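You operate a simulated robot arm through the tools that you are given. There is no shell and no other tool. Be economical: measure what you need, move in short steps, check, and stop when the job is done.

You are at the controls of a simulated two-armed robot. One attempt, no reset.

Task
Hold the blue pail on the packing table top steady with one hand and put the split hose piece in it with the other.

The check looks at the end state, three seconds after you hand in, the way a careful person would. Anything else that was tipped, shoved, dropped, spilled or broken makes it a failure.

Robot
Two 7-joint arms with two-finger parallel grippers on one trunk, on a base that drives. Base frame: it is fixed to the floor where the robot stands at the start and does not move with it; the origin is under the middle of the robot, x ahead of it, y to its left, z up; the surface under the hand at the start is at about z = 0.8. Readings come in m, degrees, newtons and seconds.
The left shoulder is at the start at [0.115, 0.174, 1.069], the right one opposite. With the tool pointing down near the work surface each hand reaches from about 0.36 to 0.76 m from the robot's upright axis, wherever it stands, measured 20 degrees to its own side. Payload 3.6 kg a hand.
The tool frame of a hand sits at the grasp point between the pads (the TCP): z along the fingers, y along the line on which they close. The tips reach 0.03 m beyond it. Largest opening 0.11 m; finger width 0.02, thickness 0.01; the body of the gripper, 0.048 by 0.112 m, starts 0.055 m behind the TCP.
Orientation is that of the tool frame in the base frame, as a unit quaternion [w, x, y, z]. With the fingers straight down and closing along the base's y, the tool's x points along the base's -x, its y along +y and its z along -z.

Tools
- The arms move only by the tool apply_moves. It takes "left_commands", "right_commands" or both (then of equal length, played together; a hand with none holds still); each is text: rows parted by semicolons, each of 7 numbers parted by spaces: the finger opening in m, from 0 to 0.11, then the shift along the base's x, y, z in m, then the turn, a rotation vector about the base's x, y, z in degrees. In form: jaw x y z wx wy wz; .... A call has 1 to 8 rows; each row shifts and turns the commanded pose from where the row before left it. A row lasts 0.2 s, in which the tool goes at most 0.05 m and 8.6 degrees; a call with a longer step from one row to the next is refused whole, and so is a gripper value outside its range. Where a pose cannot be reached the arm comes as near as it can. A force on the tool above 40 N (or 10 N above the force at the start of the call, whichever is more), or a blocked arm, ends the call early, and 0.2 s more pass. The fingers move at their own pace (about 0.153 m/s each) and stop on an object; they squeeze with about 37 N. The grip force told is the motor's: it shows also when the fingers shut on nothing. Time passes only in rows, and 0.2 s behind the last, so rows that do not move let the fingers close. The reply holds the time, the measured pose of the TCP, the force on the tool along the base axes, the opening and the grip force, in the units named above and with some noise, with the torque about the TCP (base axes, N m) and any sound that the robot's microphone picked up.
- Cameras (640 x 400 px; columns grow to the right, rows downward): "scene" is now at [0.2263, 0.0078, 1.2726]; the picture's right is [0.10, -1.00, -0.00], its down [-0.26, -0.03, -0.96] and it looks along [0.96, 0.09, -0.26] (base axes); focal length 214 px, centre (320, 200). "left" rides on the left gripper at [0.072, -0.017, -0.103] in its tool frame; the picture's right is [0.23, 0.97, 0.00], its down [-0.76, 0.18, -0.62] and it looks along [-0.61, 0.14, 0.78] (tool axes); focal length 222 px, centre (320, 200). "right" rides on the right gripper at [0.072, 0.017, -0.103] in its tool frame; the picture's right is [-0.23, 0.97, 0.00], its down [-0.76, -0.18, -0.62] and it looks along [-0.61, -0.14, 0.78] (tool axes); focal length 222 px, centre (320, 200). There is no depth. A picture from a camera that has moved, and an enlarged one, comes with that camera's place and axes in the base frame and with its lens.
- get_image(camera): a new picture of that camera. It takes no simulated time.
- slide_trunk(by): slides the trunk up (or, below 0, down) by that many m; the arms and the scene camera ride with it, the base frame stays. It gives what a move gives, with no picture.
- roll_base(legs): drives the robot by 1 to 6 legs, each [ahead, left, turn to the left] in m, m and degrees, along the robot's own axes; the way and the turn of a leg run together, so that a leg with both is an arc; at most 1.5 m and 180 degrees a leg. The arms and the cameras ride along, it lands a little off, and it stops where it bumps. It gives what a move gives.
- aim_head(pan, tilt): turns the head with the scene camera to pan (to the left, within 86 degrees either way) and tilt (down, from -29 to 69), counted from straight ahead of the robot. It gives what a move gives.
- close_up(camera, box): a new picture of the part [left, top, right, bottom] of that camera's present view, enlarged. It takes no simulated time.
- close_job(): hands the job in; it is judged then, once.

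Work in short steps. Places have to be worked out from the pictures, the camera data and where the tool is seen: move nearer, look again, correct. Check each grasp and each placing, and mend what went wrong. You have 120 turns and 92 pictures in all, those below and enlarged ones among them. Open the grippers and draw the arms clear of the work before you hand the job in, unless the task says otherwise; then end with one line.

The tools are called as name(argument=value, ...) on one line, values as JSON. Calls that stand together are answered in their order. apply_moves: Moves the arms, as the interface text tells. Its arguments: {"type":"object","properties":{"left_commands":{"type":"string"},"right_commands":{"type":"string"}},"required":[]} The other tools are called the same way: slide_trunk (by) slides the trunk up or down; roll_base (legs) drives the base; aim_head (pan, tilt) turns the head that bears the scene camera; get_image (camera) takes a picture; close_up (camera, box) takes an enlarged picture of a part of a camera's view; close_job () hands the job in.

At the start:

```text
time: 0.0
left_ee_pos: [0.3296, 0.1139, 1.2846]
left_ee_rot: [0.0, 0.0, 1.0, -0.001]
left_force: [-0.2, 1.2, 0.3]
left_wrist_torque: [-0.03, -0.03, -0.02]
left_grip_width: 0.1102
left_grip_force: 0.1
right_ee_pos: [0.3726, -0.1753, 1.2029]
right_ee_rot: [-0.001, 0.0, 1.0, -0.001]
right_force: [-0.6, -0.3, 0.6]
right_wrist_torque: [0.02, 0.01, -0.02]
right_grip_width: 0.1101
right_grip_force: 0.0
trunk travel left (down, up): [-0.188, 0.575]
robot x, y, heading: [-0.0003, 0.0011, 0.2]
head pan, tilt: [5.6, 15.3]
```

scene: 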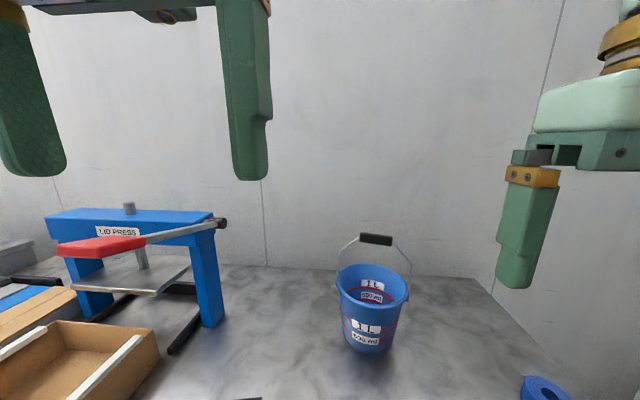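
right: 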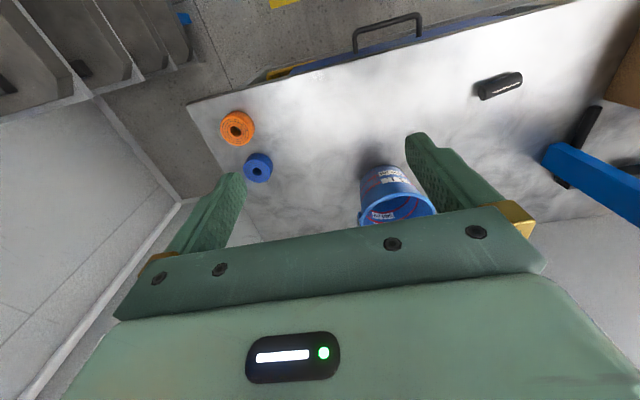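
left: 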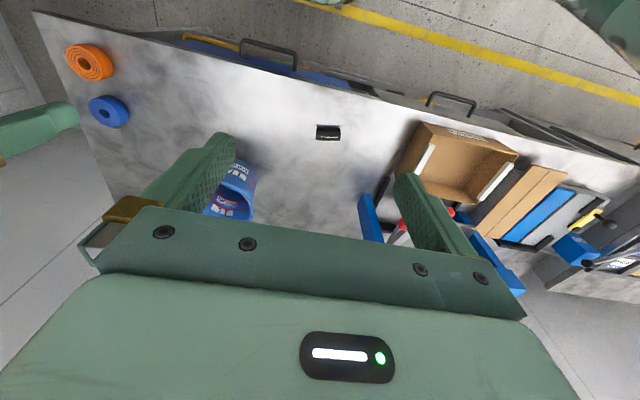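

The black piece on the table front is probably the split hose. I tilt the head down to see the table.

aim_head(pan=0, tilt=50)

get_image(camera="scene")

close_up(camera="right", box=[340, 40, 580, 240])

```text
time: 1.0
left_ee_pos: [0.3301, 0.1129, 1.2851]
left_ee_rot: [-0.001, 0.001, 1.0, -0.001]
left_force: [-0.2, -0.4, 0.0]
left_wrist_torque: [0.0, -0.01, 0.01]
left_grip_width: 0.1098
left_grip_force: 0.0
right_ee_pos: [0.3726, -0.175, 1.2025]
right_ee_rot: [-0.002, 0.001, 1.0, 0.0]
right_force: [-0.4, -0.5, 0.7]
right_wrist_torque: [0.0, 0.02, 0.02]
right_grip_width: 0.1097
right_grip_force: 0.1
trunk travel left (down, up): [-0.188, 0.575]
robot x, y, heading: [0.0002, 0.0003, -0.1]
head pan, tilt: [0.0, 50.0]
```

```text
88 pictures are left
camera scene: at [0.2103, -0.0013, 1.2195], right [0.0, -1.0, 0.0], down [-0.77, 0.0, -0.64], along [0.64, 0.0, -0.77], focal length 214 px, centre (320, 200)
```

scene: 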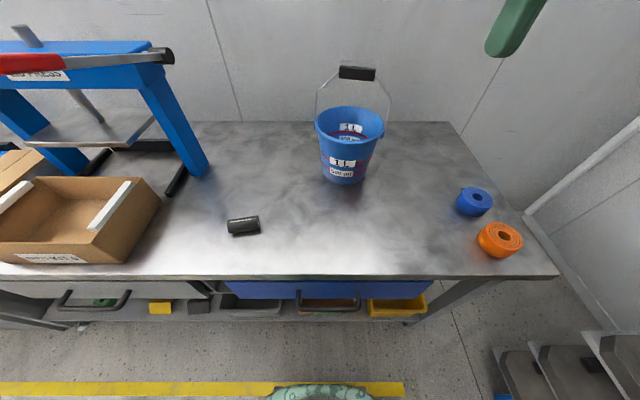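

```text
2.00 times, centred on (460, 140) of right
camera zoom: at [0.3, -0.1576, 1.3069], right [0.23, 0.97, 0.0], down [0.76, -0.18, 0.62], along [0.61, -0.14, -0.78], focal length 444 px, centre (40, 320)
```

zoom: 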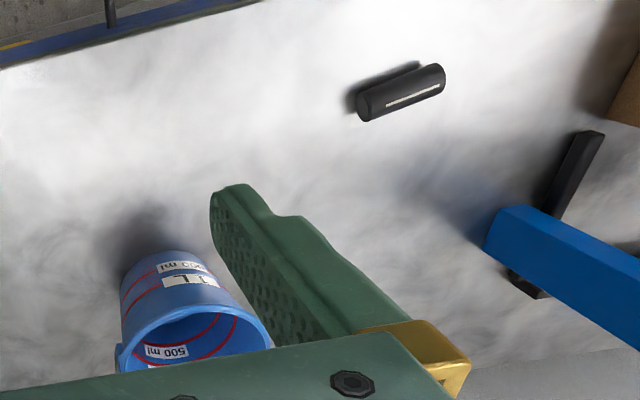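

The hose lies near (0.47, 0.17) and the pail near (0.67, -0.07), with its bail standing up. I look closer at both.

close_up(camera="scene", box=[290, 50, 410, 200])

close_up(camera="scene", box=[204, 200, 284, 250])

close_up(camera="scene", box=[440, 175, 540, 265])

```text
2.67 times, centred on (350, 125) of scene
camera zoom: at [0.2103, -0.0013, 1.2195], right [0.0, -1.0, 0.0], down [-0.77, 0.0, -0.64], along [0.64, 0.0, -0.77], focal length 572 px, centre (240, 400)
```

zoom: 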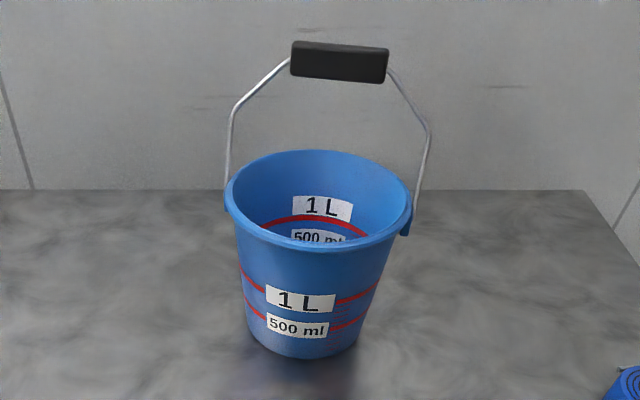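

```text
8.00 times, centred on (244, 225) of scene
camera zoom: at [0.2103, -0.0013, 1.2195], right [0.0, -1.0, 0.0], down [-0.77, 0.0, -0.64], along [0.64, 0.0, -0.77], focal length 1716 px, centre (928, 0)
```

zoom: 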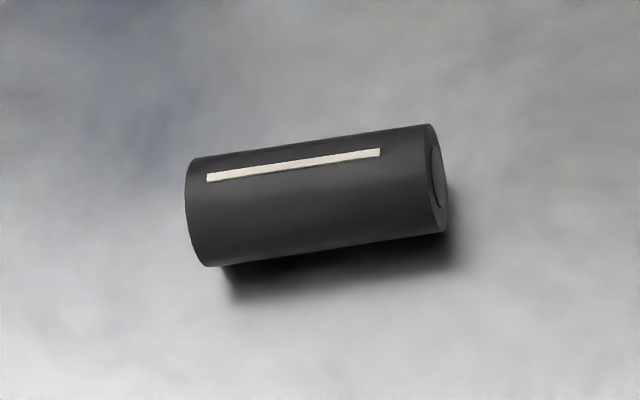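

```text
4.44 times, centred on (490, 220) of scene
camera zoom: at [0.2103, -0.0013, 1.2195], right [0.0, -1.0, 0.0], down [-0.77, 0.0, -0.64], along [0.64, 0.0, -0.77], focal length 953 px, centre (-436, 111)
```

zoom: 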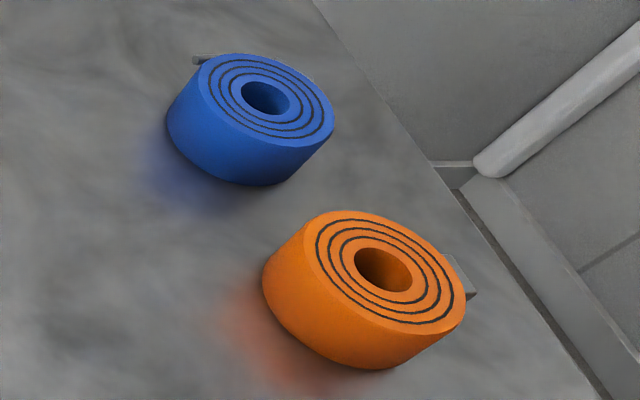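

The black piece looks like a hose with a slit line. I check the rest of the table for other candidates.

aim_head(pan=50, tilt=40)

get_image(camera="scene")

aim_head(pan=-50, tilt=50)

get_image(camera="scene")

aim_head(pan=0, tilt=40)

```text
time: 2.2
left_ee_pos: [0.3309, 0.113, 1.2844]
left_ee_rot: [-0.001, 0.0, 1.0, 0.0]
left_force: [0.0, -0.5, -0.3]
left_wrist_torque: [-0.02, -0.03, -0.01]
left_grip_width: 0.1101
left_grip_force: 0.1
right_ee_pos: [0.3724, -0.1743, 1.2028]
right_ee_rot: [-0.001, 0.0, 1.0, 0.0]
right_force: [0.2, -0.8, -0.9]
right_wrist_torque: [0.02, -0.02, 0.0]
right_grip_width: 0.1101
right_grip_force: 0.1
trunk travel left (down, up): [-0.188, 0.575]
robot x, y, heading: [-0.001, -0.0018, 0.1]
head pan, tilt: [50.0, 40.0]
```

```text
83 pictures are left
camera scene: at [0.188, 0.0637, 1.2336], right [0.77, -0.64, 0.0], down [-0.41, -0.49, -0.77], along [0.49, 0.59, -0.64], focal length 214 px, centre (320, 200)
```

scene: 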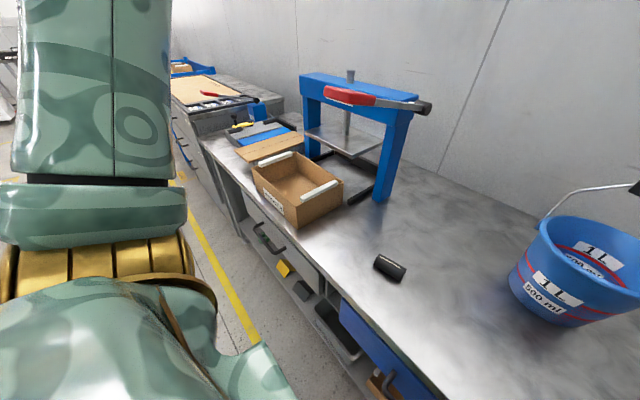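

```text
time: 3.9
left_ee_pos: [0.3307, 0.1143, 1.2848]
left_ee_rot: [-0.001, 0.0, 1.0, 0.0]
left_force: [0.5, -0.5, -0.3]
left_wrist_torque: [-0.06, 0.0, 0.0]
left_grip_width: 0.1099
left_grip_force: 0.1
right_ee_pos: [0.3732, -0.174, 1.2032]
right_ee_rot: [-0.001, 0.0, 1.0, 0.0]
right_force: [-0.2, 0.5, -0.9]
right_wrist_torque: [-0.02, -0.02, -0.02]
right_grip_width: 0.1099
right_grip_force: 0.1
trunk travel left (down, up): [-0.188, 0.575]
robot x, y, heading: [0.0005, 0.0007, -0.1]
head pan, tilt: [-50.0, 50.0]
```

```text
82 pictures are left
camera scene: at [0.1828, -0.0603, 1.2194], right [-0.77, -0.64, 0.0], down [-0.49, 0.59, -0.64], along [0.41, -0.49, -0.77], focal length 214 px, centre (320, 200)
```

scene: 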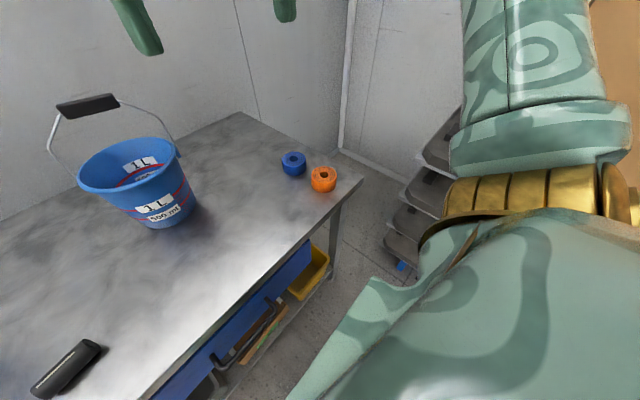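

```text
time: 5.1
left_ee_pos: [0.33, 0.1129, 1.285]
left_ee_rot: [-0.001, 0.0, 1.0, 0.0]
left_force: [-1.1, -0.6, 0.3]
left_wrist_torque: [-0.01, -0.01, 0.0]
left_grip_width: 0.11
left_grip_force: 0.2
right_ee_pos: [0.373, -0.1747, 1.2028]
right_ee_rot: [-0.001, 0.0, 1.0, 0.0]
right_force: [0.2, 0.3, 0.7]
right_wrist_torque: [-0.05, -0.01, 0.03]
right_grip_width: 0.1098
right_grip_force: 0.1
trunk travel left (down, up): [-0.188, 0.575]
robot x, y, heading: [-0.0011, -0.0041, -0.1]
head pan, tilt: [0.0, 40.0]
```

Only one hose piece is on the table, at about (0.478, 0.170) with its axis about 9° off y. I move the left hand above it, turning the jaws to close across it.

apply_moves(left_commands="0.08 0.0148 0.0057 -0.034 0 0 -8.1; 0.08 0.0148 0.0057 -0.034 0 0 -8.1; 0.08 0.0148 0.0057 -0.034 0 0 -8.1; 0.08 0.0148 0.0057 -0.034 0 0 -8.1; 0.08 0.0148 0.0057 -0.034 0 0 -8.1; 0.08 0.0148 0.0057 -0.034 0 0 -8.1; 0.08 0.0148 0.0057 -0.034 0 0 -8.1; 0.08 0.0148 0.0057 -0.034 0 0 -8.1")

apply_moves(left_commands="0.08 0.0148 0.0057 -0.034 0 0 -8.1; 0.08 0.0148 0.0057 -0.034 0 0 -8.1; 0.08 0 0 0 0 0 0")

get_image(camera="left")

get_image(camera="scene")

```text
time: 6.9
left_ee_pos: [0.4119, 0.1211, 1.0899]
left_ee_rot: [0.022, 0.293, 0.955, -0.042]
left_force: [-0.4, 0.7, -0.1]
left_wrist_torque: [0.03, 0.07, 0.03]
left_grip_width: 0.0797
left_grip_force: 0.2
left hand out of reach, approached as far as the arm can: row 3, 4, 5, 6, 7, 8
right_ee_pos: [0.3747, -0.1753, 1.2024]
right_ee_rot: [-0.001, 0.0, 1.0, 0.0]
right_force: [0.5, -0.1, -0.5]
right_wrist_torque: [0.05, 0.03, -0.03]
right_grip_width: 0.1098
right_grip_force: 0.1
trunk travel left (down, up): [-0.188, 0.575]
robot x, y, heading: [0.0017, -0.0001, 0.0]
head pan, tilt: [0.0, 40.0]
```

```text
time: 7.7
left_ee_pos: [0.4103, 0.1388, 1.0475]
left_ee_rot: [0.042, 0.328, 0.943, -0.045]
left_force: [0.0, -0.9, -1.4]
left_wrist_torque: [0.03, 0.0, -0.04]
left_grip_width: 0.0802
left_grip_force: 0.1
left hand out of reach, approached as far as the arm can: row 1, 2
right_ee_pos: [0.3733, -0.1757, 1.2028]
right_ee_rot: [-0.001, 0.0, 1.0, 0.0]
right_force: [-0.1, -0.4, -0.5]
right_wrist_torque: [0.02, -0.02, 0.0]
right_grip_width: 0.11
right_grip_force: 0.1
trunk travel left (down, up): [-0.188, 0.575]
robot x, y, heading: [0.0, 0.0, 0.2]
head pan, tilt: [0.0, 40.0]
```

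```text
81 pictures are left
camera left: at [0.3383, 0.1826, 1.1436], right [0.43, 0.9, -0.08], down [0.68, -0.26, 0.69], along [0.6, -0.35, -0.72], focal length 222 px, centre (320, 200)
```

left: 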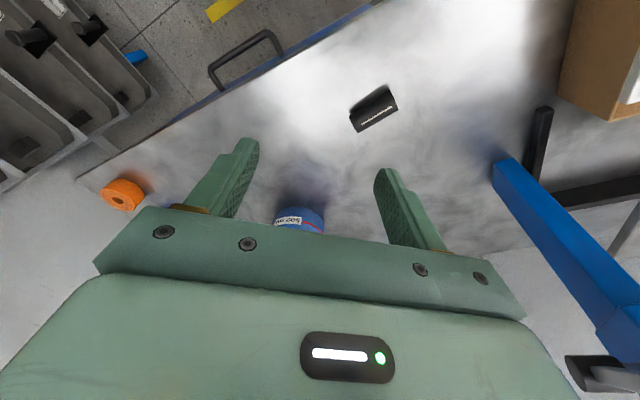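

```text
80 pictures are left
camera scene: at [0.2183, -0.0026, 1.2336], right [0.0, -1.0, 0.0], down [-0.64, 0.0, -0.77], along [0.77, 0.0, -0.64], focal length 214 px, centre (320, 200)
```

scene: 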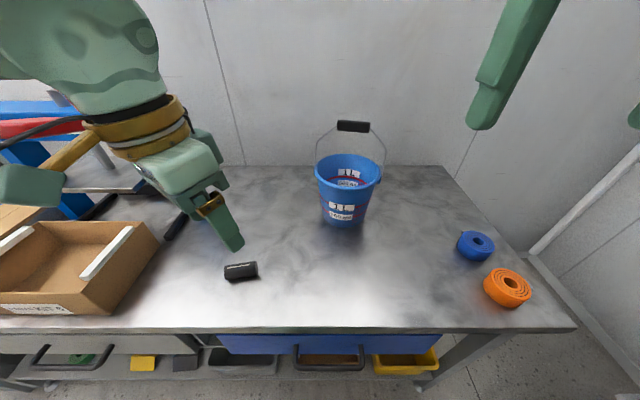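

The yaw stuck near -38°, so the wrist limit lies that way. I turn back the other way, toward +99°.

apply_moves(left_commands="0.08 0 0 0.005 0 0 8.4; 0.08 0 0 0.005 0 0 8.4; 0.08 0 0 0.005 0 0 8.4; 0.08 0 0 0.005 0 0 8.4; 0.08 0 0 0.005 0 0 8.4; 0.08 0 0 0 0 0 8.4; 0.08 0 0 0 0 0 8.4; 0.08 0 0 0 0 0 8.4")

apply_moves(left_commands="0.08 0 0 0 0 0 8.4; 0.08 0 0 0 0 0 8.4; 0.08 0 0 0 0 0 8.4; 0.08 0 0 0 0 0 8.4; 0.08 0 0 0 0 0 8.4; 0.08 0 0 0 0 0 8.4; 0.08 0 0 0 0 0 8.4; 0.08 0 0 0 0 0 8.4")

```text
time: 9.5
left_ee_pos: [0.4089, 0.1403, 1.0711]
left_ee_rot: [0.059, -0.25, 0.966, -0.015]
left_force: [0.2, 0.3, -0.5]
left_wrist_torque: [0.01, -0.03, 0.0]
left_grip_width: 0.08
left_grip_force: 0.0
right_ee_pos: [0.3737, -0.1739, 1.2026]
right_ee_rot: [-0.001, 0.001, 1.0, 0.001]
right_force: [0.4, -0.6, 0.1]
right_wrist_torque: [-0.01, -0.02, 0.04]
right_grip_width: 0.1104
right_grip_force: 0.0
trunk travel left (down, up): [-0.188, 0.575]
robot x, y, heading: [0.0013, 0.0013, 0.1]
head pan, tilt: [0.0, 40.0]
```

```text
time: 11.3
left_ee_pos: [0.4098, 0.1392, 1.0704]
left_ee_rot: [-0.058, 0.743, -0.667, -0.021]
left_force: [-0.5, 0.8, 0.2]
left_wrist_torque: [0.0, 0.0, 0.0]
left_grip_width: 0.0799
left_grip_force: 0.0
right_ee_pos: [0.3721, -0.1748, 1.2039]
right_ee_rot: [-0.002, 0.0, 1.0, 0.001]
right_force: [0.6, -0.4, -0.3]
right_wrist_torque: [0.0, 0.0, 0.02]
right_grip_width: 0.1101
right_grip_force: 0.1
trunk travel left (down, up): [-0.188, 0.575]
robot x, y, heading: [-0.0036, 0.0012, 0.2]
head pan, tilt: [0.0, 40.0]
```

Yaw is now about 96° with a 7° tilt left over. I straighten the tool and come down to above the hose.

apply_moves(left_commands="0.08 0.017 0.008 -0.035 -1.6 0.6 0.8; 0.08 0.017 0.008 -0.035 -1.6 0.7 0.8; 0.08 0.017 0.008 -0.035 -1.7 0.7 0.7; 0.08 0.017 0.008 -0.035 -1.6 0.6 0.7; 0.08 0 0 0 0 0 0")

get_image(camera="left")

get_image(camera="scene")

```text
time: 12.5
left_ee_pos: [0.4776, 0.1714, 0.9325]
left_ee_rot: [0.0, 0.761, -0.649, -0.001]
left_force: [0.9, 0.0, -0.7]
left_wrist_torque: [0.0, -0.01, -0.01]
left_grip_width: 0.0802
left_grip_force: 0.1
right_ee_pos: [0.3721, -0.1746, 1.2032]
right_ee_rot: [0.0, 0.0, 1.0, 0.001]
right_force: [0.0, -0.2, -0.6]
right_wrist_torque: [0.04, 0.04, -0.02]
right_grip_width: 0.1099
right_grip_force: 0.0
trunk travel left (down, up): [-0.188, 0.575]
robot x, y, heading: [0.0019, 0.0015, -0.1]
head pan, tilt: [0.0, 40.0]
```

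```text
79 pictures are left
camera left: at [0.5057, 0.103, 1.0363], right [-0.93, -0.38, 0.0], down [-0.29, 0.72, 0.62], along [-0.24, 0.58, -0.78], focal length 222 px, centre (320, 200)
```

left: 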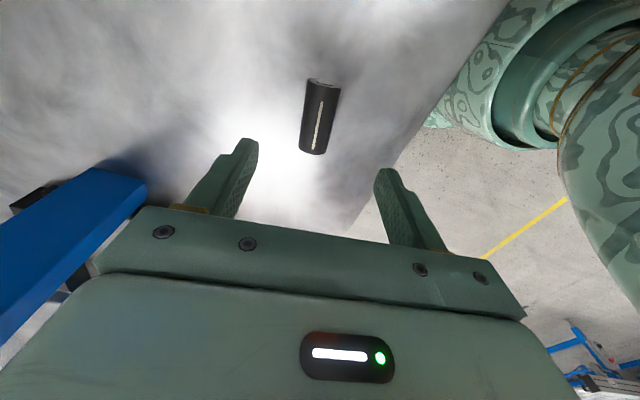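

```text
78 pictures are left
camera scene: at [0.2183, -0.0014, 1.2336], right [0.0, -1.0, 0.0], down [-0.64, 0.0, -0.77], along [0.77, 0.0, -0.64], focal length 214 px, centre (320, 200)
```

scene: 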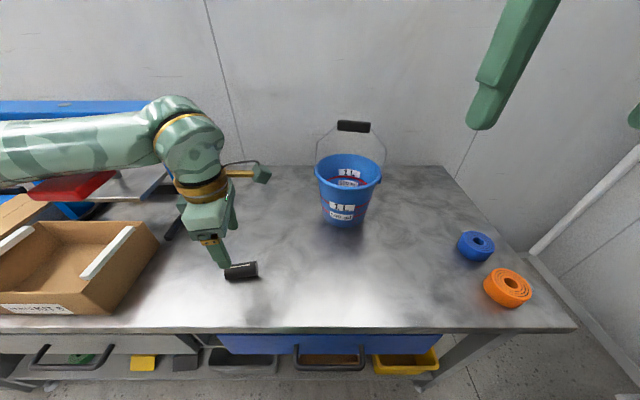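

The wrist view confirms the hose at (0.478, 0.171). I lower the open hand until the tips are just above the table.

apply_moves(left_commands="0.08 0 0 -0.035 0 0 1.5; 0.08 0 0 -0.03 0 0 1; 0.08 0 0 -0.02 0 0 0; 0.08 0 0 -0.01 0 0 0; 0.08 0 0 0 0 0 0")

get_image(camera="left")

close_up(camera="scene", box=[160, 200, 320, 300])

```text
time: 13.7
left_ee_pos: [0.4772, 0.1698, 0.8365]
left_ee_rot: [0.0, 0.774, -0.633, -0.001]
left_force: [-0.6, 0.1, -0.2]
left_wrist_torque: [0.01, 0.02, 0.02]
left_grip_width: 0.0803
left_grip_force: 0.0
right_ee_pos: [0.3727, -0.175, 1.2041]
right_ee_rot: [-0.001, 0.0, 1.0, 0.0]
right_force: [0.2, 0.3, -0.9]
right_wrist_torque: [0.0, 0.04, 0.0]
right_grip_width: 0.11
right_grip_force: 0.1
trunk travel left (down, up): [-0.188, 0.575]
robot x, y, heading: [-0.0006, -0.0011, 0.1]
head pan, tilt: [0.0, 40.0]
```

```text
77 pictures are left
camera left: at [0.5088, 0.1038, 0.94], right [-0.91, -0.42, 0.0], down [-0.33, 0.71, 0.63], along [-0.26, 0.57, -0.78], focal length 222 px, centre (320, 200)
```

left: 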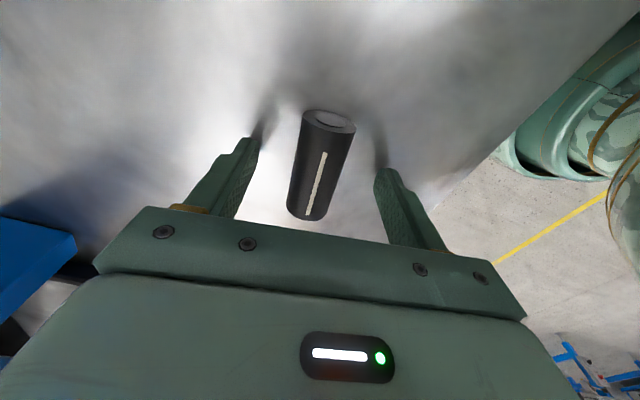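

```text
4.00 times, centred on (240, 250) of scene
camera zoom: at [0.2181, -0.0018, 1.2337], right [0.0, -1.0, 0.0], down [-0.64, 0.0, -0.77], along [0.77, 0.0, -0.64], focal length 858 px, centre (640, 0)
```

zoom: 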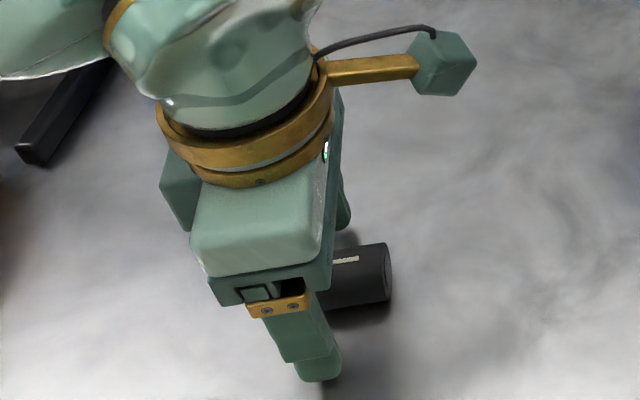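

The hose is between the fingers and centred, so I lower 4 mm and close.

apply_moves(left_commands="0.06 0.002 0 -0.004 0 0 0; 0.02 0 0 0 0 0 0; 0.015 0 0 0 0 0 0; 0.015 0 0 0 0 0 0")

get_image(camera="left")

```text
time: 14.7
left_ee_pos: [0.4794, 0.1709, 0.832]
left_ee_rot: [-0.001, 0.775, -0.632, -0.002]
left_force: [0.5, -0.4, 0.1]
left_wrist_torque: [0.01, 0.0, -0.02]
left_grip_width: 0.0274
left_grip_force: 37.4
right_ee_pos: [0.3711, -0.1749, 1.2023]
right_ee_rot: [0.0, 0.001, 1.0, -0.001]
right_force: [1.0, -0.6, -0.3]
right_wrist_torque: [0.0, -0.01, 0.0]
right_grip_width: 0.11
right_grip_force: 0.1
trunk travel left (down, up): [-0.188, 0.575]
robot x, y, heading: [-0.0034, -0.0013, 0.2]
head pan, tilt: [0.0, 40.0]
```

```text
75 pictures are left
camera left: at [0.5109, 0.1039, 0.936], right [-0.91, -0.42, 0.0], down [-0.33, 0.71, 0.63], along [-0.26, 0.57, -0.78], focal length 222 px, centre (320, 200)
```

left: 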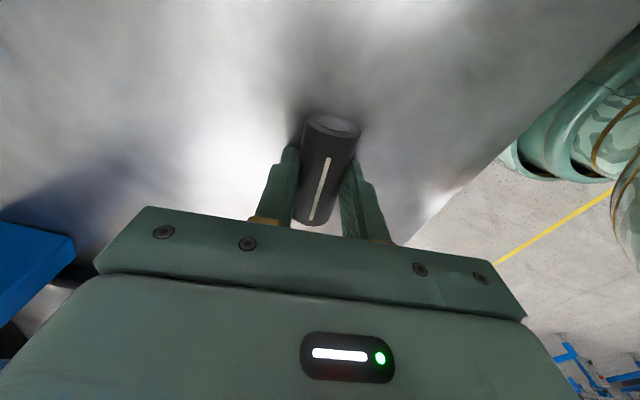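

The hose is held at 27 mm width. I lift it straight up and check.

apply_moves(left_commands="0.01 0 0 0.02 0 0 0; 0.01 0 0 0.04 0 0 0; 0.01 0 0 0.045 0 0 0; 0.01 0 0 0.045 0 0 0; 0.01 0 0 0.045 0 0 0; 0.01 0 0 0.045 0 0 0; 0.01 0 0 0 0 0 0")

get_image(camera="left")

get_image(camera="right")

```text
time: 16.3
left_ee_pos: [0.4795, 0.1702, 1.0718]
left_ee_rot: [0.001, 0.774, -0.633, -0.001]
left_force: [1.0, 0.2, -0.1]
left_wrist_torque: [0.02, 0.02, 0.03]
left_grip_width: 0.0274
left_grip_force: 37.6
right_ee_pos: [0.3731, -0.1747, 1.2036]
right_ee_rot: [-0.001, 0.0, 1.0, 0.0]
right_force: [-0.4, 0.3, -0.7]
right_wrist_torque: [0.02, -0.01, 0.01]
right_grip_width: 0.1101
right_grip_force: 0.0
trunk travel left (down, up): [-0.188, 0.575]
robot x, y, heading: [0.001, -0.0038, 0.1]
head pan, tilt: [0.0, 40.0]
```

```text
74 pictures are left
camera left: at [0.5104, 0.1037, 1.1759], right [-0.91, -0.42, 0.0], down [-0.32, 0.71, 0.63], along [-0.26, 0.57, -0.78], focal length 222 px, centre (320, 200)
```

left: 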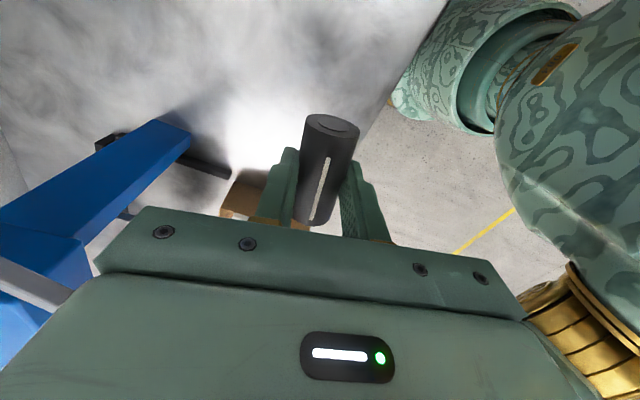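

```text
73 pictures are left
camera right: at [0.3005, -0.1573, 1.3067], right [0.23, 0.97, 0.0], down [0.76, -0.18, 0.62], along [0.61, -0.14, -0.78], focal length 222 px, centre (320, 200)
```

right: 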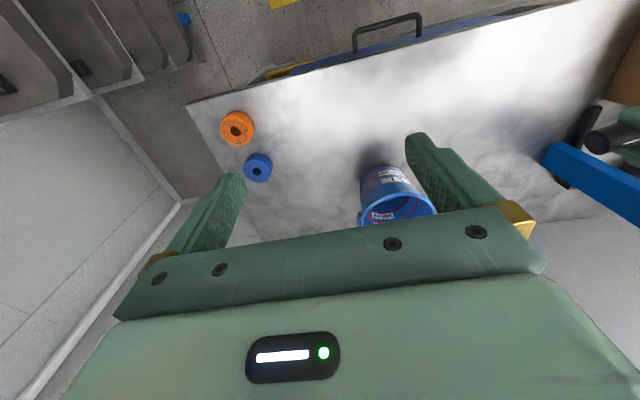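

The hose is held firmly. Next I stage the right hand in front-right of the pail, above its rim, turned 40° so the jaws close radially on the rim.

apply_moves(right_commands="0.06 0.025 0.003 -0.0125 0 0 -5; 0.06 0.025 0.003 -0.0125 0 0 -5; 0.06 0.025 0.003 -0.0125 0 0 -5; 0.06 0.025 0.003 -0.0125 0 0 -5; 0.06 0.025 0.003 -0.0125 0 0 -5; 0.06 0.025 0.003 -0.0125 0 0 -5; 0.06 0.025 0.003 -0.0125 0 0 -5; 0.06 0.025 0.003 -0.0125 0 0 -5")

get_image(camera="right")

get_image(camera="scene")

```text
time: 18.1
left_ee_pos: [0.4791, 0.1706, 1.0718]
left_ee_rot: [0.0, 0.774, -0.633, -0.001]
left_force: [0.2, -1.7, 0.8]
left_wrist_torque: [-0.01, -0.02, -0.01]
left_grip_width: 0.0273
left_grip_force: 37.2
right_ee_pos: [0.5744, -0.1506, 1.1009]
right_ee_rot: [-0.001, 0.343, 0.939, 0.001]
right_force: [0.2, -0.2, 1.0]
right_wrist_torque: [0.02, 0.02, 0.0]
right_grip_width: 0.06
right_grip_force: 0.0
trunk travel left (down, up): [-0.188, 0.575]
robot x, y, heading: [-0.0011, -0.0001, -0.2]
head pan, tilt: [0.0, 40.0]
```

```text
72 pictures are left
camera right: at [0.5296, -0.0904, 1.2051], right [0.8, 0.6, 0.0], down [0.47, -0.63, 0.62], along [0.37, -0.5, -0.78], focal length 222 px, centre (320, 200)
```

right: 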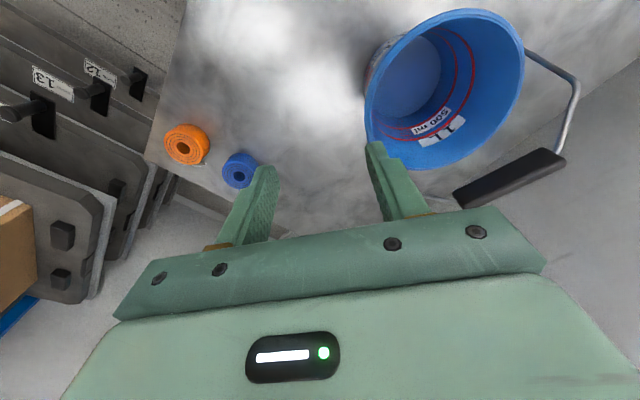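

```text
71 pictures are left
camera scene: at [0.2192, -0.0011, 1.2333], right [0.0, -1.0, 0.0], down [-0.64, 0.0, -0.77], along [0.77, 0.0, -0.64], focal length 214 px, centre (320, 200)
```

scene: 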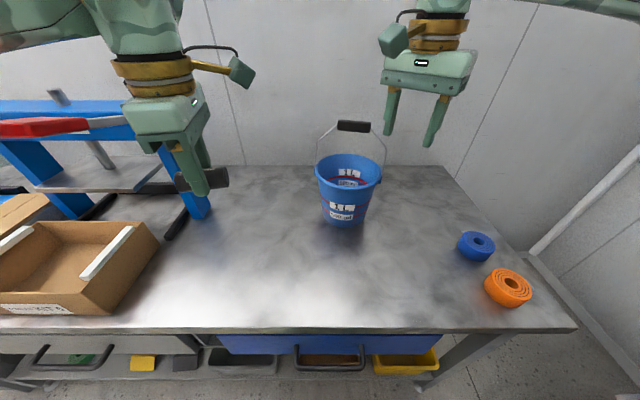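

The rim centre is near (0.667, -0.064), radius 0.08, z ≈ 0.95. The bail's pivots are yawed about 25°, so I hold the rim at the back-right, clear of the bail, and keep the front-left free for the hose. The right hand goes up and over.

apply_moves(right_commands="0.05 0 -0.01 0.04 0 0 8; 0.05 0 -0.01 0.04 0 0 8; 0.05 0.025 0.005 0 0 0 8.4; 0.05 0.025 0.008 0 0 0 8.4; 0.05 0.025 0.008 0 0 0 8.4; 0.05 0.025 0.008 0 0 0 8.4; 0.05 0.025 0.008 0 0 0 8.4; 0.05 0.025 0.01 0 0 0 8.4")

apply_moves(right_commands="0.05 0 0 0 0 0 8.5; 0.05 0 0 0 0 0 8.5; 0.05 0 0 0 0 0 0")

get_image(camera="right")

get_image(camera="scene")

```text
time: 19.9
left_ee_pos: [0.4788, 0.1701, 1.0715]
left_ee_rot: [0.0, 0.775, -0.632, 0.0]
left_force: [-0.6, -0.3, 0.1]
left_wrist_torque: [0.01, 0.02, 0.01]
left_grip_width: 0.0273
left_grip_force: 37.2
right_ee_pos: [0.5621, -0.1457, 1.1005]
right_ee_rot: [0.001, -0.01, 1.0, 0.002]
right_force: [-0.9, 0.2, 0.8]
right_wrist_torque: [-0.01, 0.01, -0.02]
right_grip_width: 0.0501
right_grip_force: 0.0
right hand out of reach, approached as far as the arm can: row 3, 4, 5, 6, 7, 8
trunk travel left (down, up): [-0.188, 0.575]
robot x, y, heading: [0.0009, 0.0007, -0.3]
head pan, tilt: [0.0, 40.0]
```

```text
time: 20.7
left_ee_pos: [0.4781, 0.1704, 1.0719]
left_ee_rot: [0.0, 0.774, -0.633, -0.001]
left_force: [0.6, -0.6, -0.1]
left_wrist_torque: [0.03, -0.01, 0.02]
left_grip_width: 0.0274
left_grip_force: 37.4
right_ee_pos: [0.5628, -0.1463, 1.1007]
right_ee_rot: [0.001, -0.01, 1.0, 0.001]
right_force: [0.5, 0.4, -0.8]
right_wrist_torque: [-0.02, -0.01, -0.03]
right_grip_width: 0.05
right_grip_force: 0.0
right hand out of reach, approached as far as the arm can: row 1, 2
trunk travel left (down, up): [-0.188, 0.575]
robot x, y, heading: [-0.0004, -0.0014, -0.1]
head pan, tilt: [0.0, 40.0]
```

```text
70 pictures are left
camera right: at [0.4893, -0.1308, 1.2042], right [0.21, 0.98, 0.0], down [0.76, -0.16, 0.62], along [0.61, -0.13, -0.78], focal length 222 px, centre (320, 200)
```

right: 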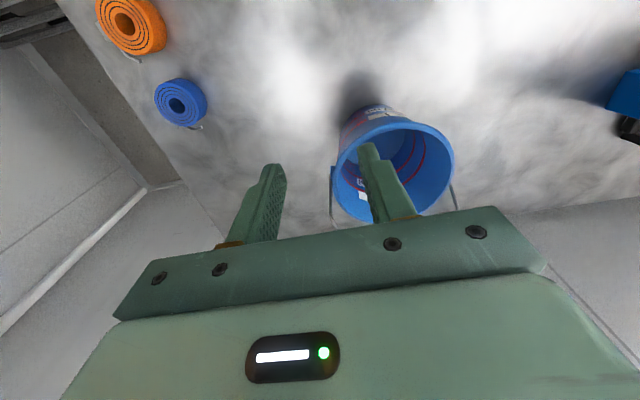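

```text
69 pictures are left
camera scene: at [0.2185, -0.0012, 1.2335], right [0.0, -1.0, 0.0], down [-0.64, 0.0, -0.77], along [0.77, 0.0, -0.64], focal length 214 px, centre (320, 200)
```

scene: 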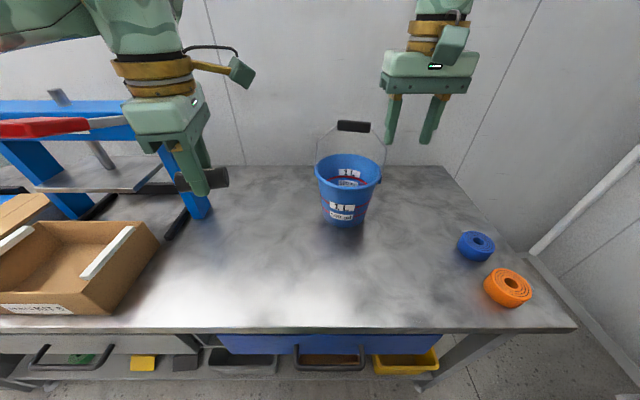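

The right arm runs out of reach at this height. I raise the trunk 0.15 m and drive 0.07 m forward, both hands being well above everything.

slide_trunk(by=0.15)

roll_base(legs=[[0.07, 0, 0]])

apply_moves(right_commands="0.05 0.02 0.005 -0.01 0 0 6; 0.05 0.02 0.005 -0.01 0 0 6; 0.05 0.02 0.005 -0.01 0 0 6; 0.05 0.015 0.005 -0.01 0 0 6; 0.05 0.01 0.005 -0.01 0 0 6; 0.05 0 0 0 0 0 0")

get_image(camera="right")

```text
time: 22.5
left_ee_pos: [0.4808, 0.1705, 1.2205]
left_ee_rot: [0.001, 0.774, -0.633, -0.002]
left_force: [-0.2, 0.6, -0.5]
left_wrist_torque: [0.02, 0.01, -0.02]
left_grip_width: 0.0272
left_grip_force: 36.4
right_ee_pos: [0.5009, -0.1464, 1.3228]
right_ee_rot: [0.078, -0.006, 0.997, 0.002]
right_force: [-0.1, 0.8, 0.9]
right_wrist_torque: [0.02, 0.0, -0.03]
right_grip_width: 0.0501
right_grip_force: 0.0
trunk travel left (down, up): [-0.338, 0.425]
robot x, y, heading: [-0.0021, -0.0026, 0.2]
head pan, tilt: [0.0, 40.0]
```

```text
time: 23.5
left_ee_pos: [0.5509, 0.1718, 1.2215]
left_ee_rot: [0.0, 0.775, -0.632, -0.002]
left_force: [1.9, -0.1, -1.3]
left_wrist_torque: [-0.01, 0.06, 0.03]
left_grip_width: 0.0277
left_grip_force: 37.1
right_ee_pos: [0.5729, -0.1469, 1.3208]
right_ee_rot: [0.078, -0.007, 0.997, 0.001]
right_force: [0.1, 0.5, 0.2]
right_wrist_torque: [0.0, 0.01, 0.01]
right_grip_width: 0.0502
right_grip_force: 0.1
trunk travel left (down, up): [-0.338, 0.425]
robot x, y, heading: [0.0731, -0.0015, -0.0]
head pan, tilt: [0.0, 40.0]
```

```text
time: 24.9
left_ee_pos: [0.5487, 0.1712, 1.2221]
left_ee_rot: [0.0, 0.774, -0.633, -0.001]
left_force: [0.4, -0.4, -0.7]
left_wrist_torque: [-0.02, -0.02, 0.01]
left_grip_width: 0.0273
left_grip_force: 37.0
right_ee_pos: [0.5707, -0.146, 1.321]
right_ee_rot: [0.078, -0.007, 0.997, 0.001]
right_force: [-0.3, 0.7, -0.5]
right_wrist_torque: [-0.01, -0.01, 0.02]
right_grip_width: 0.0498
right_grip_force: 0.0
right hand out of reach, approached as far as the arm can: row 1, 2, 3, 4, 5
trunk travel left (down, up): [-0.338, 0.425]
robot x, y, heading: [0.0698, -0.0018, 0.2]
head pan, tilt: [0.0, 40.0]
```

```text
68 pictures are left
camera right: at [0.4824, -0.1307, 1.4135], right [0.21, 0.98, 0.04], down [0.66, -0.17, 0.73], along [0.72, -0.13, -0.68], focal length 222 px, centre (320, 200)
```

right: 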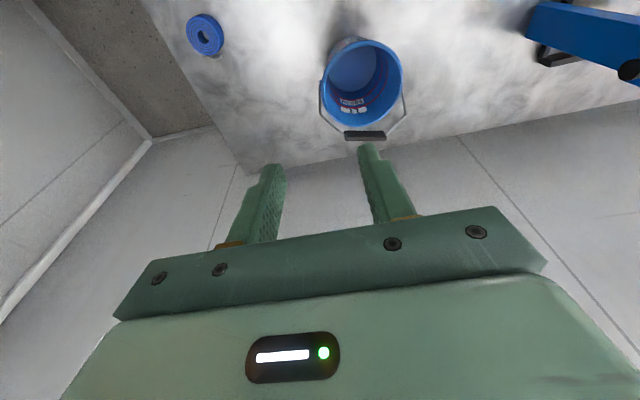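

The right hand sits too high at its limit. I lower it first while removing its 9° tilt.

apply_moves(right_commands="0.05 0 -0.005 -0.035 0 0 0; 0.05 0.0 -0.005 -0.035 0 3 0; 0.05 0.0 -0.005 -0.035 0 3 0; 0.05 0.01 0 -0.03 0 3 0; 0.05 0.02 0 0 0 0 0; 0.05 0.02 0 0 0 0 4; 0.05 0.02 0 0 0 0 4; 0.05 0.02 0 0 0 0 4")

```text
time: 26.7
left_ee_pos: [0.5502, 0.1716, 1.2218]
left_ee_rot: [0.0, 0.775, -0.632, -0.001]
left_force: [0.1, 0.2, 0.3]
left_wrist_torque: [0.03, 0.0, -0.01]
left_grip_width: 0.0271
left_grip_force: 36.7
right_ee_pos: [0.6095, -0.1633, 1.1879]
right_ee_rot: [-0.001, -0.024, 1.0, 0.001]
right_force: [-0.2, 0.0, 0.1]
right_wrist_torque: [-0.01, 0.0, 0.0]
right_grip_width: 0.0501
right_grip_force: 0.1
right hand out of reach, approached as far as the arm can: row 6, 7, 8
trunk travel left (down, up): [-0.338, 0.425]
robot x, y, heading: [0.067, 0.0001, 0.0]
head pan, tilt: [0.0, 40.0]
```

I test whether translation or yaw is the limit, moving forward without turning.

apply_moves(right_commands="0.05 0.02 0 -0.005 0 0 0; 0.05 0.02 0 -0.005 0 0 0; 0.05 0.02 0 -0.005 0 0 0; 0.05 0 0 0 0 0 0")

```text
time: 27.7
left_ee_pos: [0.5506, 0.1715, 1.2218]
left_ee_rot: [0.0, 0.775, -0.633, -0.001]
left_force: [0.1, 0.4, -0.2]
left_wrist_torque: [-0.02, 0.0, 0.01]
left_grip_width: 0.0274
left_grip_force: 37.2
right_ee_pos: [0.6099, -0.1625, 1.1868]
right_ee_rot: [-0.001, -0.024, 1.0, 0.001]
right_force: [-0.1, -0.6, 0.9]
right_wrist_torque: [-0.02, -0.01, 0.01]
right_grip_width: 0.0503
right_grip_force: 0.0
right hand out of reach, approached as far as the arm can: row 1, 2, 3
trunk travel left (down, up): [-0.338, 0.425]
robot x, y, heading: [0.0727, 0.0027, 0.3]
head pan, tilt: [0.0, 40.0]
```

Reach shrinks when the wrist is above the shoulder. I raise the trunk another 0.2 m, then bring the right hand back down.

slide_trunk(by=0.2)

apply_moves(right_commands="0.05 0 0 -0.04 0 0 0; 0.05 0 0 -0.04 0 0 0; 0.05 0 0 -0.04 0 0 0; 0.05 0 0 -0.04 0 0 0; 0.05 0 0 -0.04 0 0 0; 0.05 0 0 -0.04 0 0 0; 0.05 0.015 0 0 0 0 4; 0.05 0.015 0 0 0 0 4")

apply_moves(right_commands="0.05 0.02 0.005 0 0 0 6; 0.05 0.02 0.005 0 0 0 6; 0.05 0.02 0.005 0 0 0 6; 0.05 0.015 0.005 0 0 0 6; 0.05 0 0 0 0 0 6; 0.05 0 0 0 0 0 6")

get_image(camera="right")

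```text
time: 29.9
left_ee_pos: [0.55, 0.1714, 1.4211]
left_ee_rot: [-0.001, 0.775, -0.632, -0.001]
left_force: [0.4, -0.7, -0.9]
left_wrist_torque: [0.02, 0.0, 0.01]
left_grip_width: 0.0277
left_grip_force: 37.1
right_ee_pos: [0.5782, -0.1618, 1.434]
right_ee_rot: [0.048, -0.024, 0.999, 0.001]
right_force: [-0.1, 0.5, -0.5]
right_wrist_torque: [-0.01, 0.02, 0.01]
right_grip_width: 0.0501
right_grip_force: 0.0
trunk travel left (down, up): [-0.538, 0.225]
robot x, y, heading: [0.0692, 0.0013, -0.0]
head pan, tilt: [0.0, 40.0]
```

```text
time: 31.6
left_ee_pos: [0.5504, 0.1718, 1.4219]
left_ee_rot: [0.0, 0.775, -0.632, -0.001]
left_force: [0.1, 0.6, -0.6]
left_wrist_torque: [0.04, 0.01, 0.03]
left_grip_width: 0.0274
left_grip_force: 36.5
right_ee_pos: [0.6082, -0.1625, 1.1941]
right_ee_rot: [0.047, -0.094, 0.994, 0.004]
right_force: [0.2, 0.5, -0.3]
right_wrist_torque: [-0.01, 0.04, -0.02]
right_grip_width: 0.0502
right_grip_force: 0.0
trunk travel left (down, up): [-0.538, 0.225]
robot x, y, heading: [0.0689, -0.0025, 0.3]
head pan, tilt: [0.0, 40.0]
```

```text
time: 33.0
left_ee_pos: [0.5508, 0.171, 1.4214]
left_ee_rot: [0.0, 0.775, -0.632, -0.001]
left_force: [0.6, 1.0, 0.0]
left_wrist_torque: [-0.01, 0.01, 0.02]
left_grip_width: 0.0275
left_grip_force: 37.0
right_ee_pos: [0.6182, -0.1603, 1.1934]
right_ee_rot: [0.046, -0.145, 0.988, 0.007]
right_force: [0.4, 0.5, -0.7]
right_wrist_torque: [0.04, -0.01, 0.01]
right_grip_width: 0.0503
right_grip_force: 0.1
right hand out of reach, approached as far as the arm can: row 1, 2, 3, 4, 5, 6
trunk travel left (down, up): [-0.538, 0.225]
robot x, y, heading: [0.0721, 0.0011, 0.1]
head pan, tilt: [0.0, 40.0]
```

```text
67 pictures are left
camera right: at [0.5349, -0.1672, 1.2908], right [-0.06, 1.0, 0.02], down [0.72, 0.03, 0.69], along [0.69, 0.06, -0.72], focal length 222 px, centre (320, 200)
```

right: 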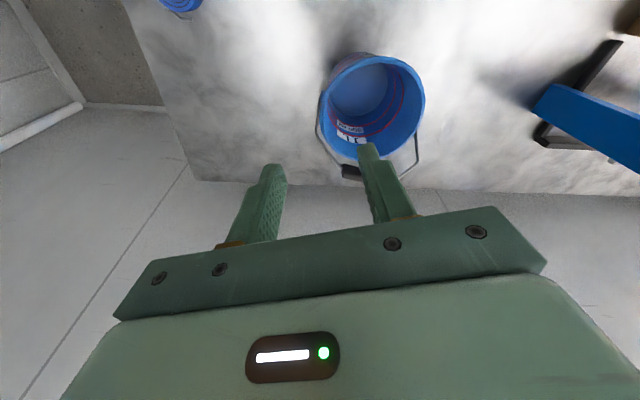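

I test pure forward motion again at this trunk height.

apply_moves(right_commands="0.05 0.02 0 -0.01 0 0 -1; 0.05 0.02 0 -0.01 0 0 -1; 0.05 0.02 0 -0.01 0 0 -1; 0.05 0 0 0 0 0 0")

```text
time: 34.0
left_ee_pos: [0.5505, 0.1718, 1.422]
left_ee_rot: [-0.001, 0.775, -0.632, -0.001]
left_force: [-0.1, 0.4, 0.3]
left_wrist_torque: [0.02, -0.02, 0.02]
left_grip_width: 0.0274
left_grip_force: 37.2
right_ee_pos: [0.6281, -0.16, 1.189]
right_ee_rot: [0.047, -0.132, 0.99, 0.006]
right_force: [0.9, 0.5, 0.2]
right_wrist_torque: [-0.02, -0.01, -0.02]
right_grip_width: 0.0499
right_grip_force: 0.1
right hand out of reach, approached as far as the arm can: row 1, 2, 3
trunk travel left (down, up): [-0.538, 0.225]
robot x, y, heading: [0.0719, -0.0013, 0.0]
head pan, tilt: [0.0, 40.0]
```

Forward reach is limited with this yaw, so I look down at the gap between the robot and the table before driving closer.

aim_head(pan=0, tilt=69)

get_image(camera="scene")

```text
time: 35.0
left_ee_pos: [0.5494, 0.1722, 1.4219]
left_ee_rot: [0.0, 0.776, -0.631, -0.001]
left_force: [-0.7, 0.2, -0.9]
left_wrist_torque: [-0.03, -0.02, 0.01]
left_grip_width: 0.0275
left_grip_force: 36.7
right_ee_pos: [0.6294, -0.1603, 1.1899]
right_ee_rot: [0.047, -0.132, 0.99, 0.006]
right_force: [-0.3, 0.1, -0.3]
right_wrist_torque: [0.03, 0.0, 0.0]
right_grip_width: 0.05
right_grip_force: 0.0
trunk travel left (down, up): [-0.538, 0.225]
robot x, y, heading: [0.0719, -0.0002, -0.2]
head pan, tilt: [0.0, 68.8]
```

```text
66 pictures are left
camera scene: at [0.1443, -0.0013, 1.5536], right [0.0, -1.0, 0.0], down [-0.93, 0.0, -0.36], along [0.36, 0.0, -0.93], focal length 214 px, centre (320, 200)
```

scene: 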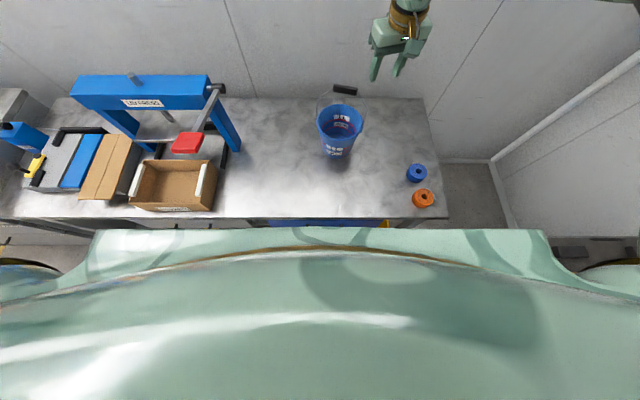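

There's room, but a better stance is to shift right 0.15 m and turn left 20°. That makes the needed right-hand yaw and reach comfortable, and the hands stay well above the pail.

roll_base(legs=[[0, -0.15, 0], [0, 0, 20]])

aim_head(pan=-10, tilt=50)

get_image(camera="scene")

get_image(camera="right")

```text
time: 37.4
left_ee_pos: [0.4626, 0.1732, 1.4222]
left_ee_rot: [0.001, 0.872, -0.489, -0.001]
left_force: [0.3, -0.4, -0.5]
left_wrist_torque: [0.02, -0.02, 0.03]
left_grip_width: 0.0274
left_grip_force: 37.3
right_ee_pos: [0.6503, -0.1109, 1.1892]
right_ee_rot: [0.045, -0.301, 0.952, 0.015]
right_force: [0.5, -0.3, 0.4]
right_wrist_torque: [0.02, 0.01, -0.03]
right_grip_width: 0.0502
right_grip_force: 0.1
trunk travel left (down, up): [-0.538, 0.225]
robot x, y, heading: [0.0667, -0.1537, 19.9]
head pan, tilt: [0.0, 68.8]
```

```text
time: 38.3
left_ee_pos: [0.4633, 0.1732, 1.4214]
left_ee_rot: [0.0, 0.873, -0.489, -0.001]
left_force: [-0.6, -0.7, -0.1]
left_wrist_torque: [-0.01, 0.01, 0.03]
left_grip_width: 0.0273
left_grip_force: 37.5
right_ee_pos: [0.6503, -0.1113, 1.1891]
right_ee_rot: [0.045, -0.301, 0.952, 0.014]
right_force: [-0.2, -0.6, 0.2]
right_wrist_torque: [0.02, 0.03, 0.01]
right_grip_width: 0.0501
right_grip_force: 0.0
trunk travel left (down, up): [-0.538, 0.225]
robot x, y, heading: [0.0702, -0.1516, 19.7]
head pan, tilt: [-10.0, 50.0]
```

```text
65 pictures are left
camera scene: at [0.1629, -0.133, 1.5755], right [0.17, -0.98, 0.0], down [-0.76, -0.13, -0.64], along [0.63, 0.11, -0.77], focal length 214 px, centre (320, 200)
```

scene: 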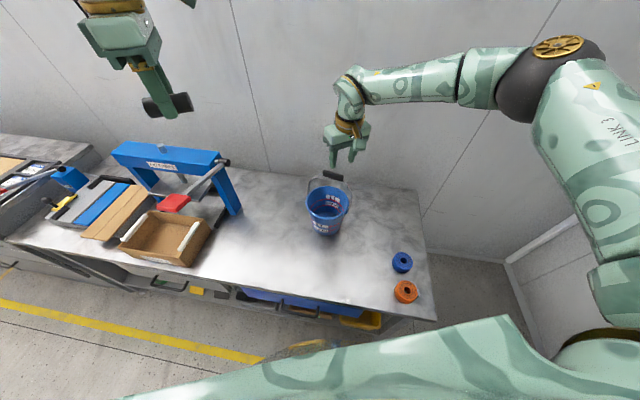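

```text
64 pictures are left
camera right: at [0.5726, -0.145, 1.2856], right [-0.37, 0.93, 0.02], down [0.67, 0.26, 0.69], along [0.64, 0.27, -0.72], focal length 222 px, centre (320, 200)
```

right: 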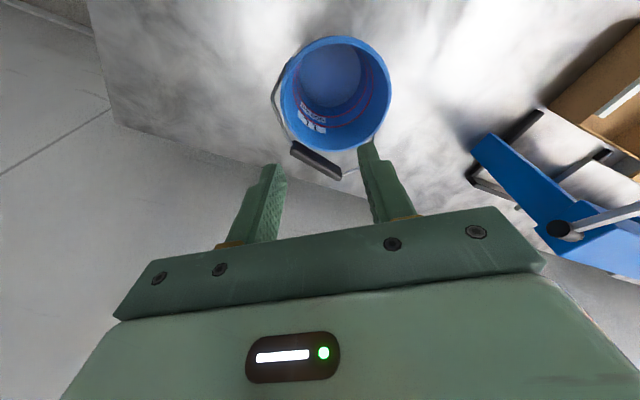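

The right hand now has room. I move it over the back-right rim and tilt it about 15° so the fingers follow the pail's taper, then look.

apply_moves(right_commands="0.05 0.016 -0.008 0 2.4 2.9 -1.2; 0.05 0.016 -0.008 0 2.4 2.9 -1.2; 0.05 0.016 -0.008 0 2.4 2.9 -1.2; 0.05 0.016 -0.008 0 2.4 2.9 -1.2; 0.05 0 0 -0.02 0 0 0; 0.05 0 0 -0.02 0 0 0; 0.05 0 0 0 0 0 0")

get_image(camera="right")

close_up(camera="scene", box=[260, 90, 420, 250])

```text
time: 39.9
left_ee_pos: [0.463, 0.1736, 1.4213]
left_ee_rot: [0.0, 0.872, -0.489, -0.001]
left_force: [-0.3, -0.1, -0.4]
left_wrist_torque: [-0.06, -0.02, 0.01]
left_grip_width: 0.0277
left_grip_force: 36.6
right_ee_pos: [0.6496, -0.112, 1.151]
right_ee_rot: [0.045, -0.301, 0.952, 0.014]
right_force: [-0.2, -0.1, -0.2]
right_wrist_torque: [-0.02, -0.01, 0.04]
right_grip_width: 0.05
right_grip_force: 0.0
right hand out of reach, approached as far as the arm can: row 1, 2, 3, 4
trunk travel left (down, up): [-0.538, 0.225]
robot x, y, heading: [0.0699, -0.1505, 19.7]
head pan, tilt: [-10.0, 50.0]
```

```text
63 pictures are left
camera right: at [0.5731, -0.1443, 1.2461], right [-0.37, 0.93, 0.02], down [0.67, 0.26, 0.69], along [0.64, 0.27, -0.72], focal length 222 px, centre (320, 200)
```

right: 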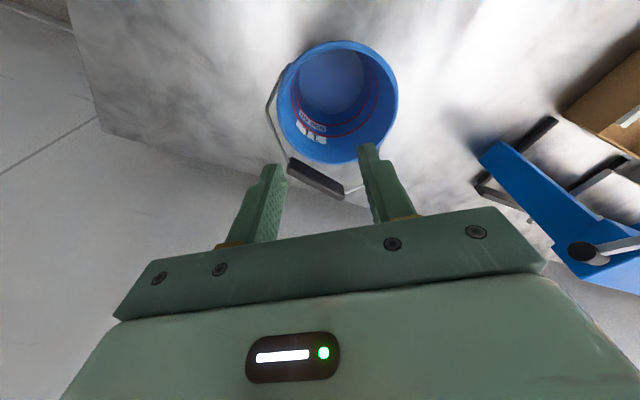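

```text
2.50 times, centred on (340, 170) of scene
camera zoom: at [0.1627, -0.133, 1.5756], right [0.17, -0.98, 0.0], down [-0.75, -0.13, -0.64], along [0.63, 0.11, -0.77], focal length 536 px, centre (270, 275)
```

zoom: 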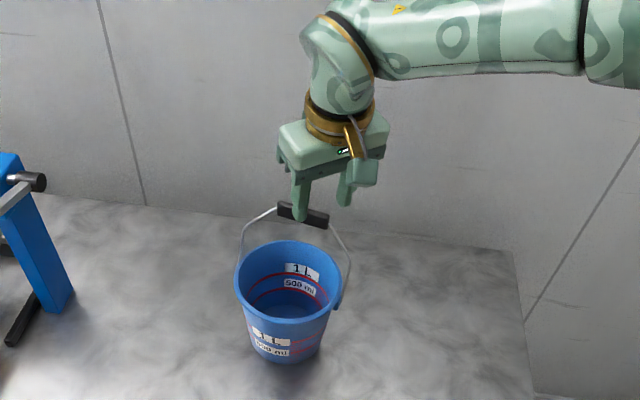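

I try the translation with the yaw relaxed, to learn which limit binds.

apply_moves(right_commands="0.05 0.01 -0.008 0 0 0 -6; 0.05 0.016 -0.008 0 0 0 -6; 0.05 0.016 -0.008 0 0 0 -6; 0.05 0.016 -0.008 0 0 0 0; 0.05 0 0 0 0 0 0")

```text
time: 41.1
left_ee_pos: [0.462, 0.1726, 1.4225]
left_ee_rot: [0.001, 0.872, -0.489, -0.001]
left_force: [-0.7, 0.2, -0.3]
left_wrist_torque: [0.02, 0.0, -0.01]
left_grip_width: 0.0274
left_grip_force: 37.5
right_ee_pos: [0.709, -0.1447, 1.1502]
right_ee_rot: [0.046, -0.149, 0.988, 0.008]
right_force: [0.4, -0.1, -0.6]
right_wrist_torque: [-0.03, 0.01, 0.01]
right_grip_width: 0.0499
right_grip_force: 0.0
trunk travel left (down, up): [-0.538, 0.225]
robot x, y, heading: [0.0689, -0.1498, 19.7]
head pan, tilt: [-10.0, 50.0]
```

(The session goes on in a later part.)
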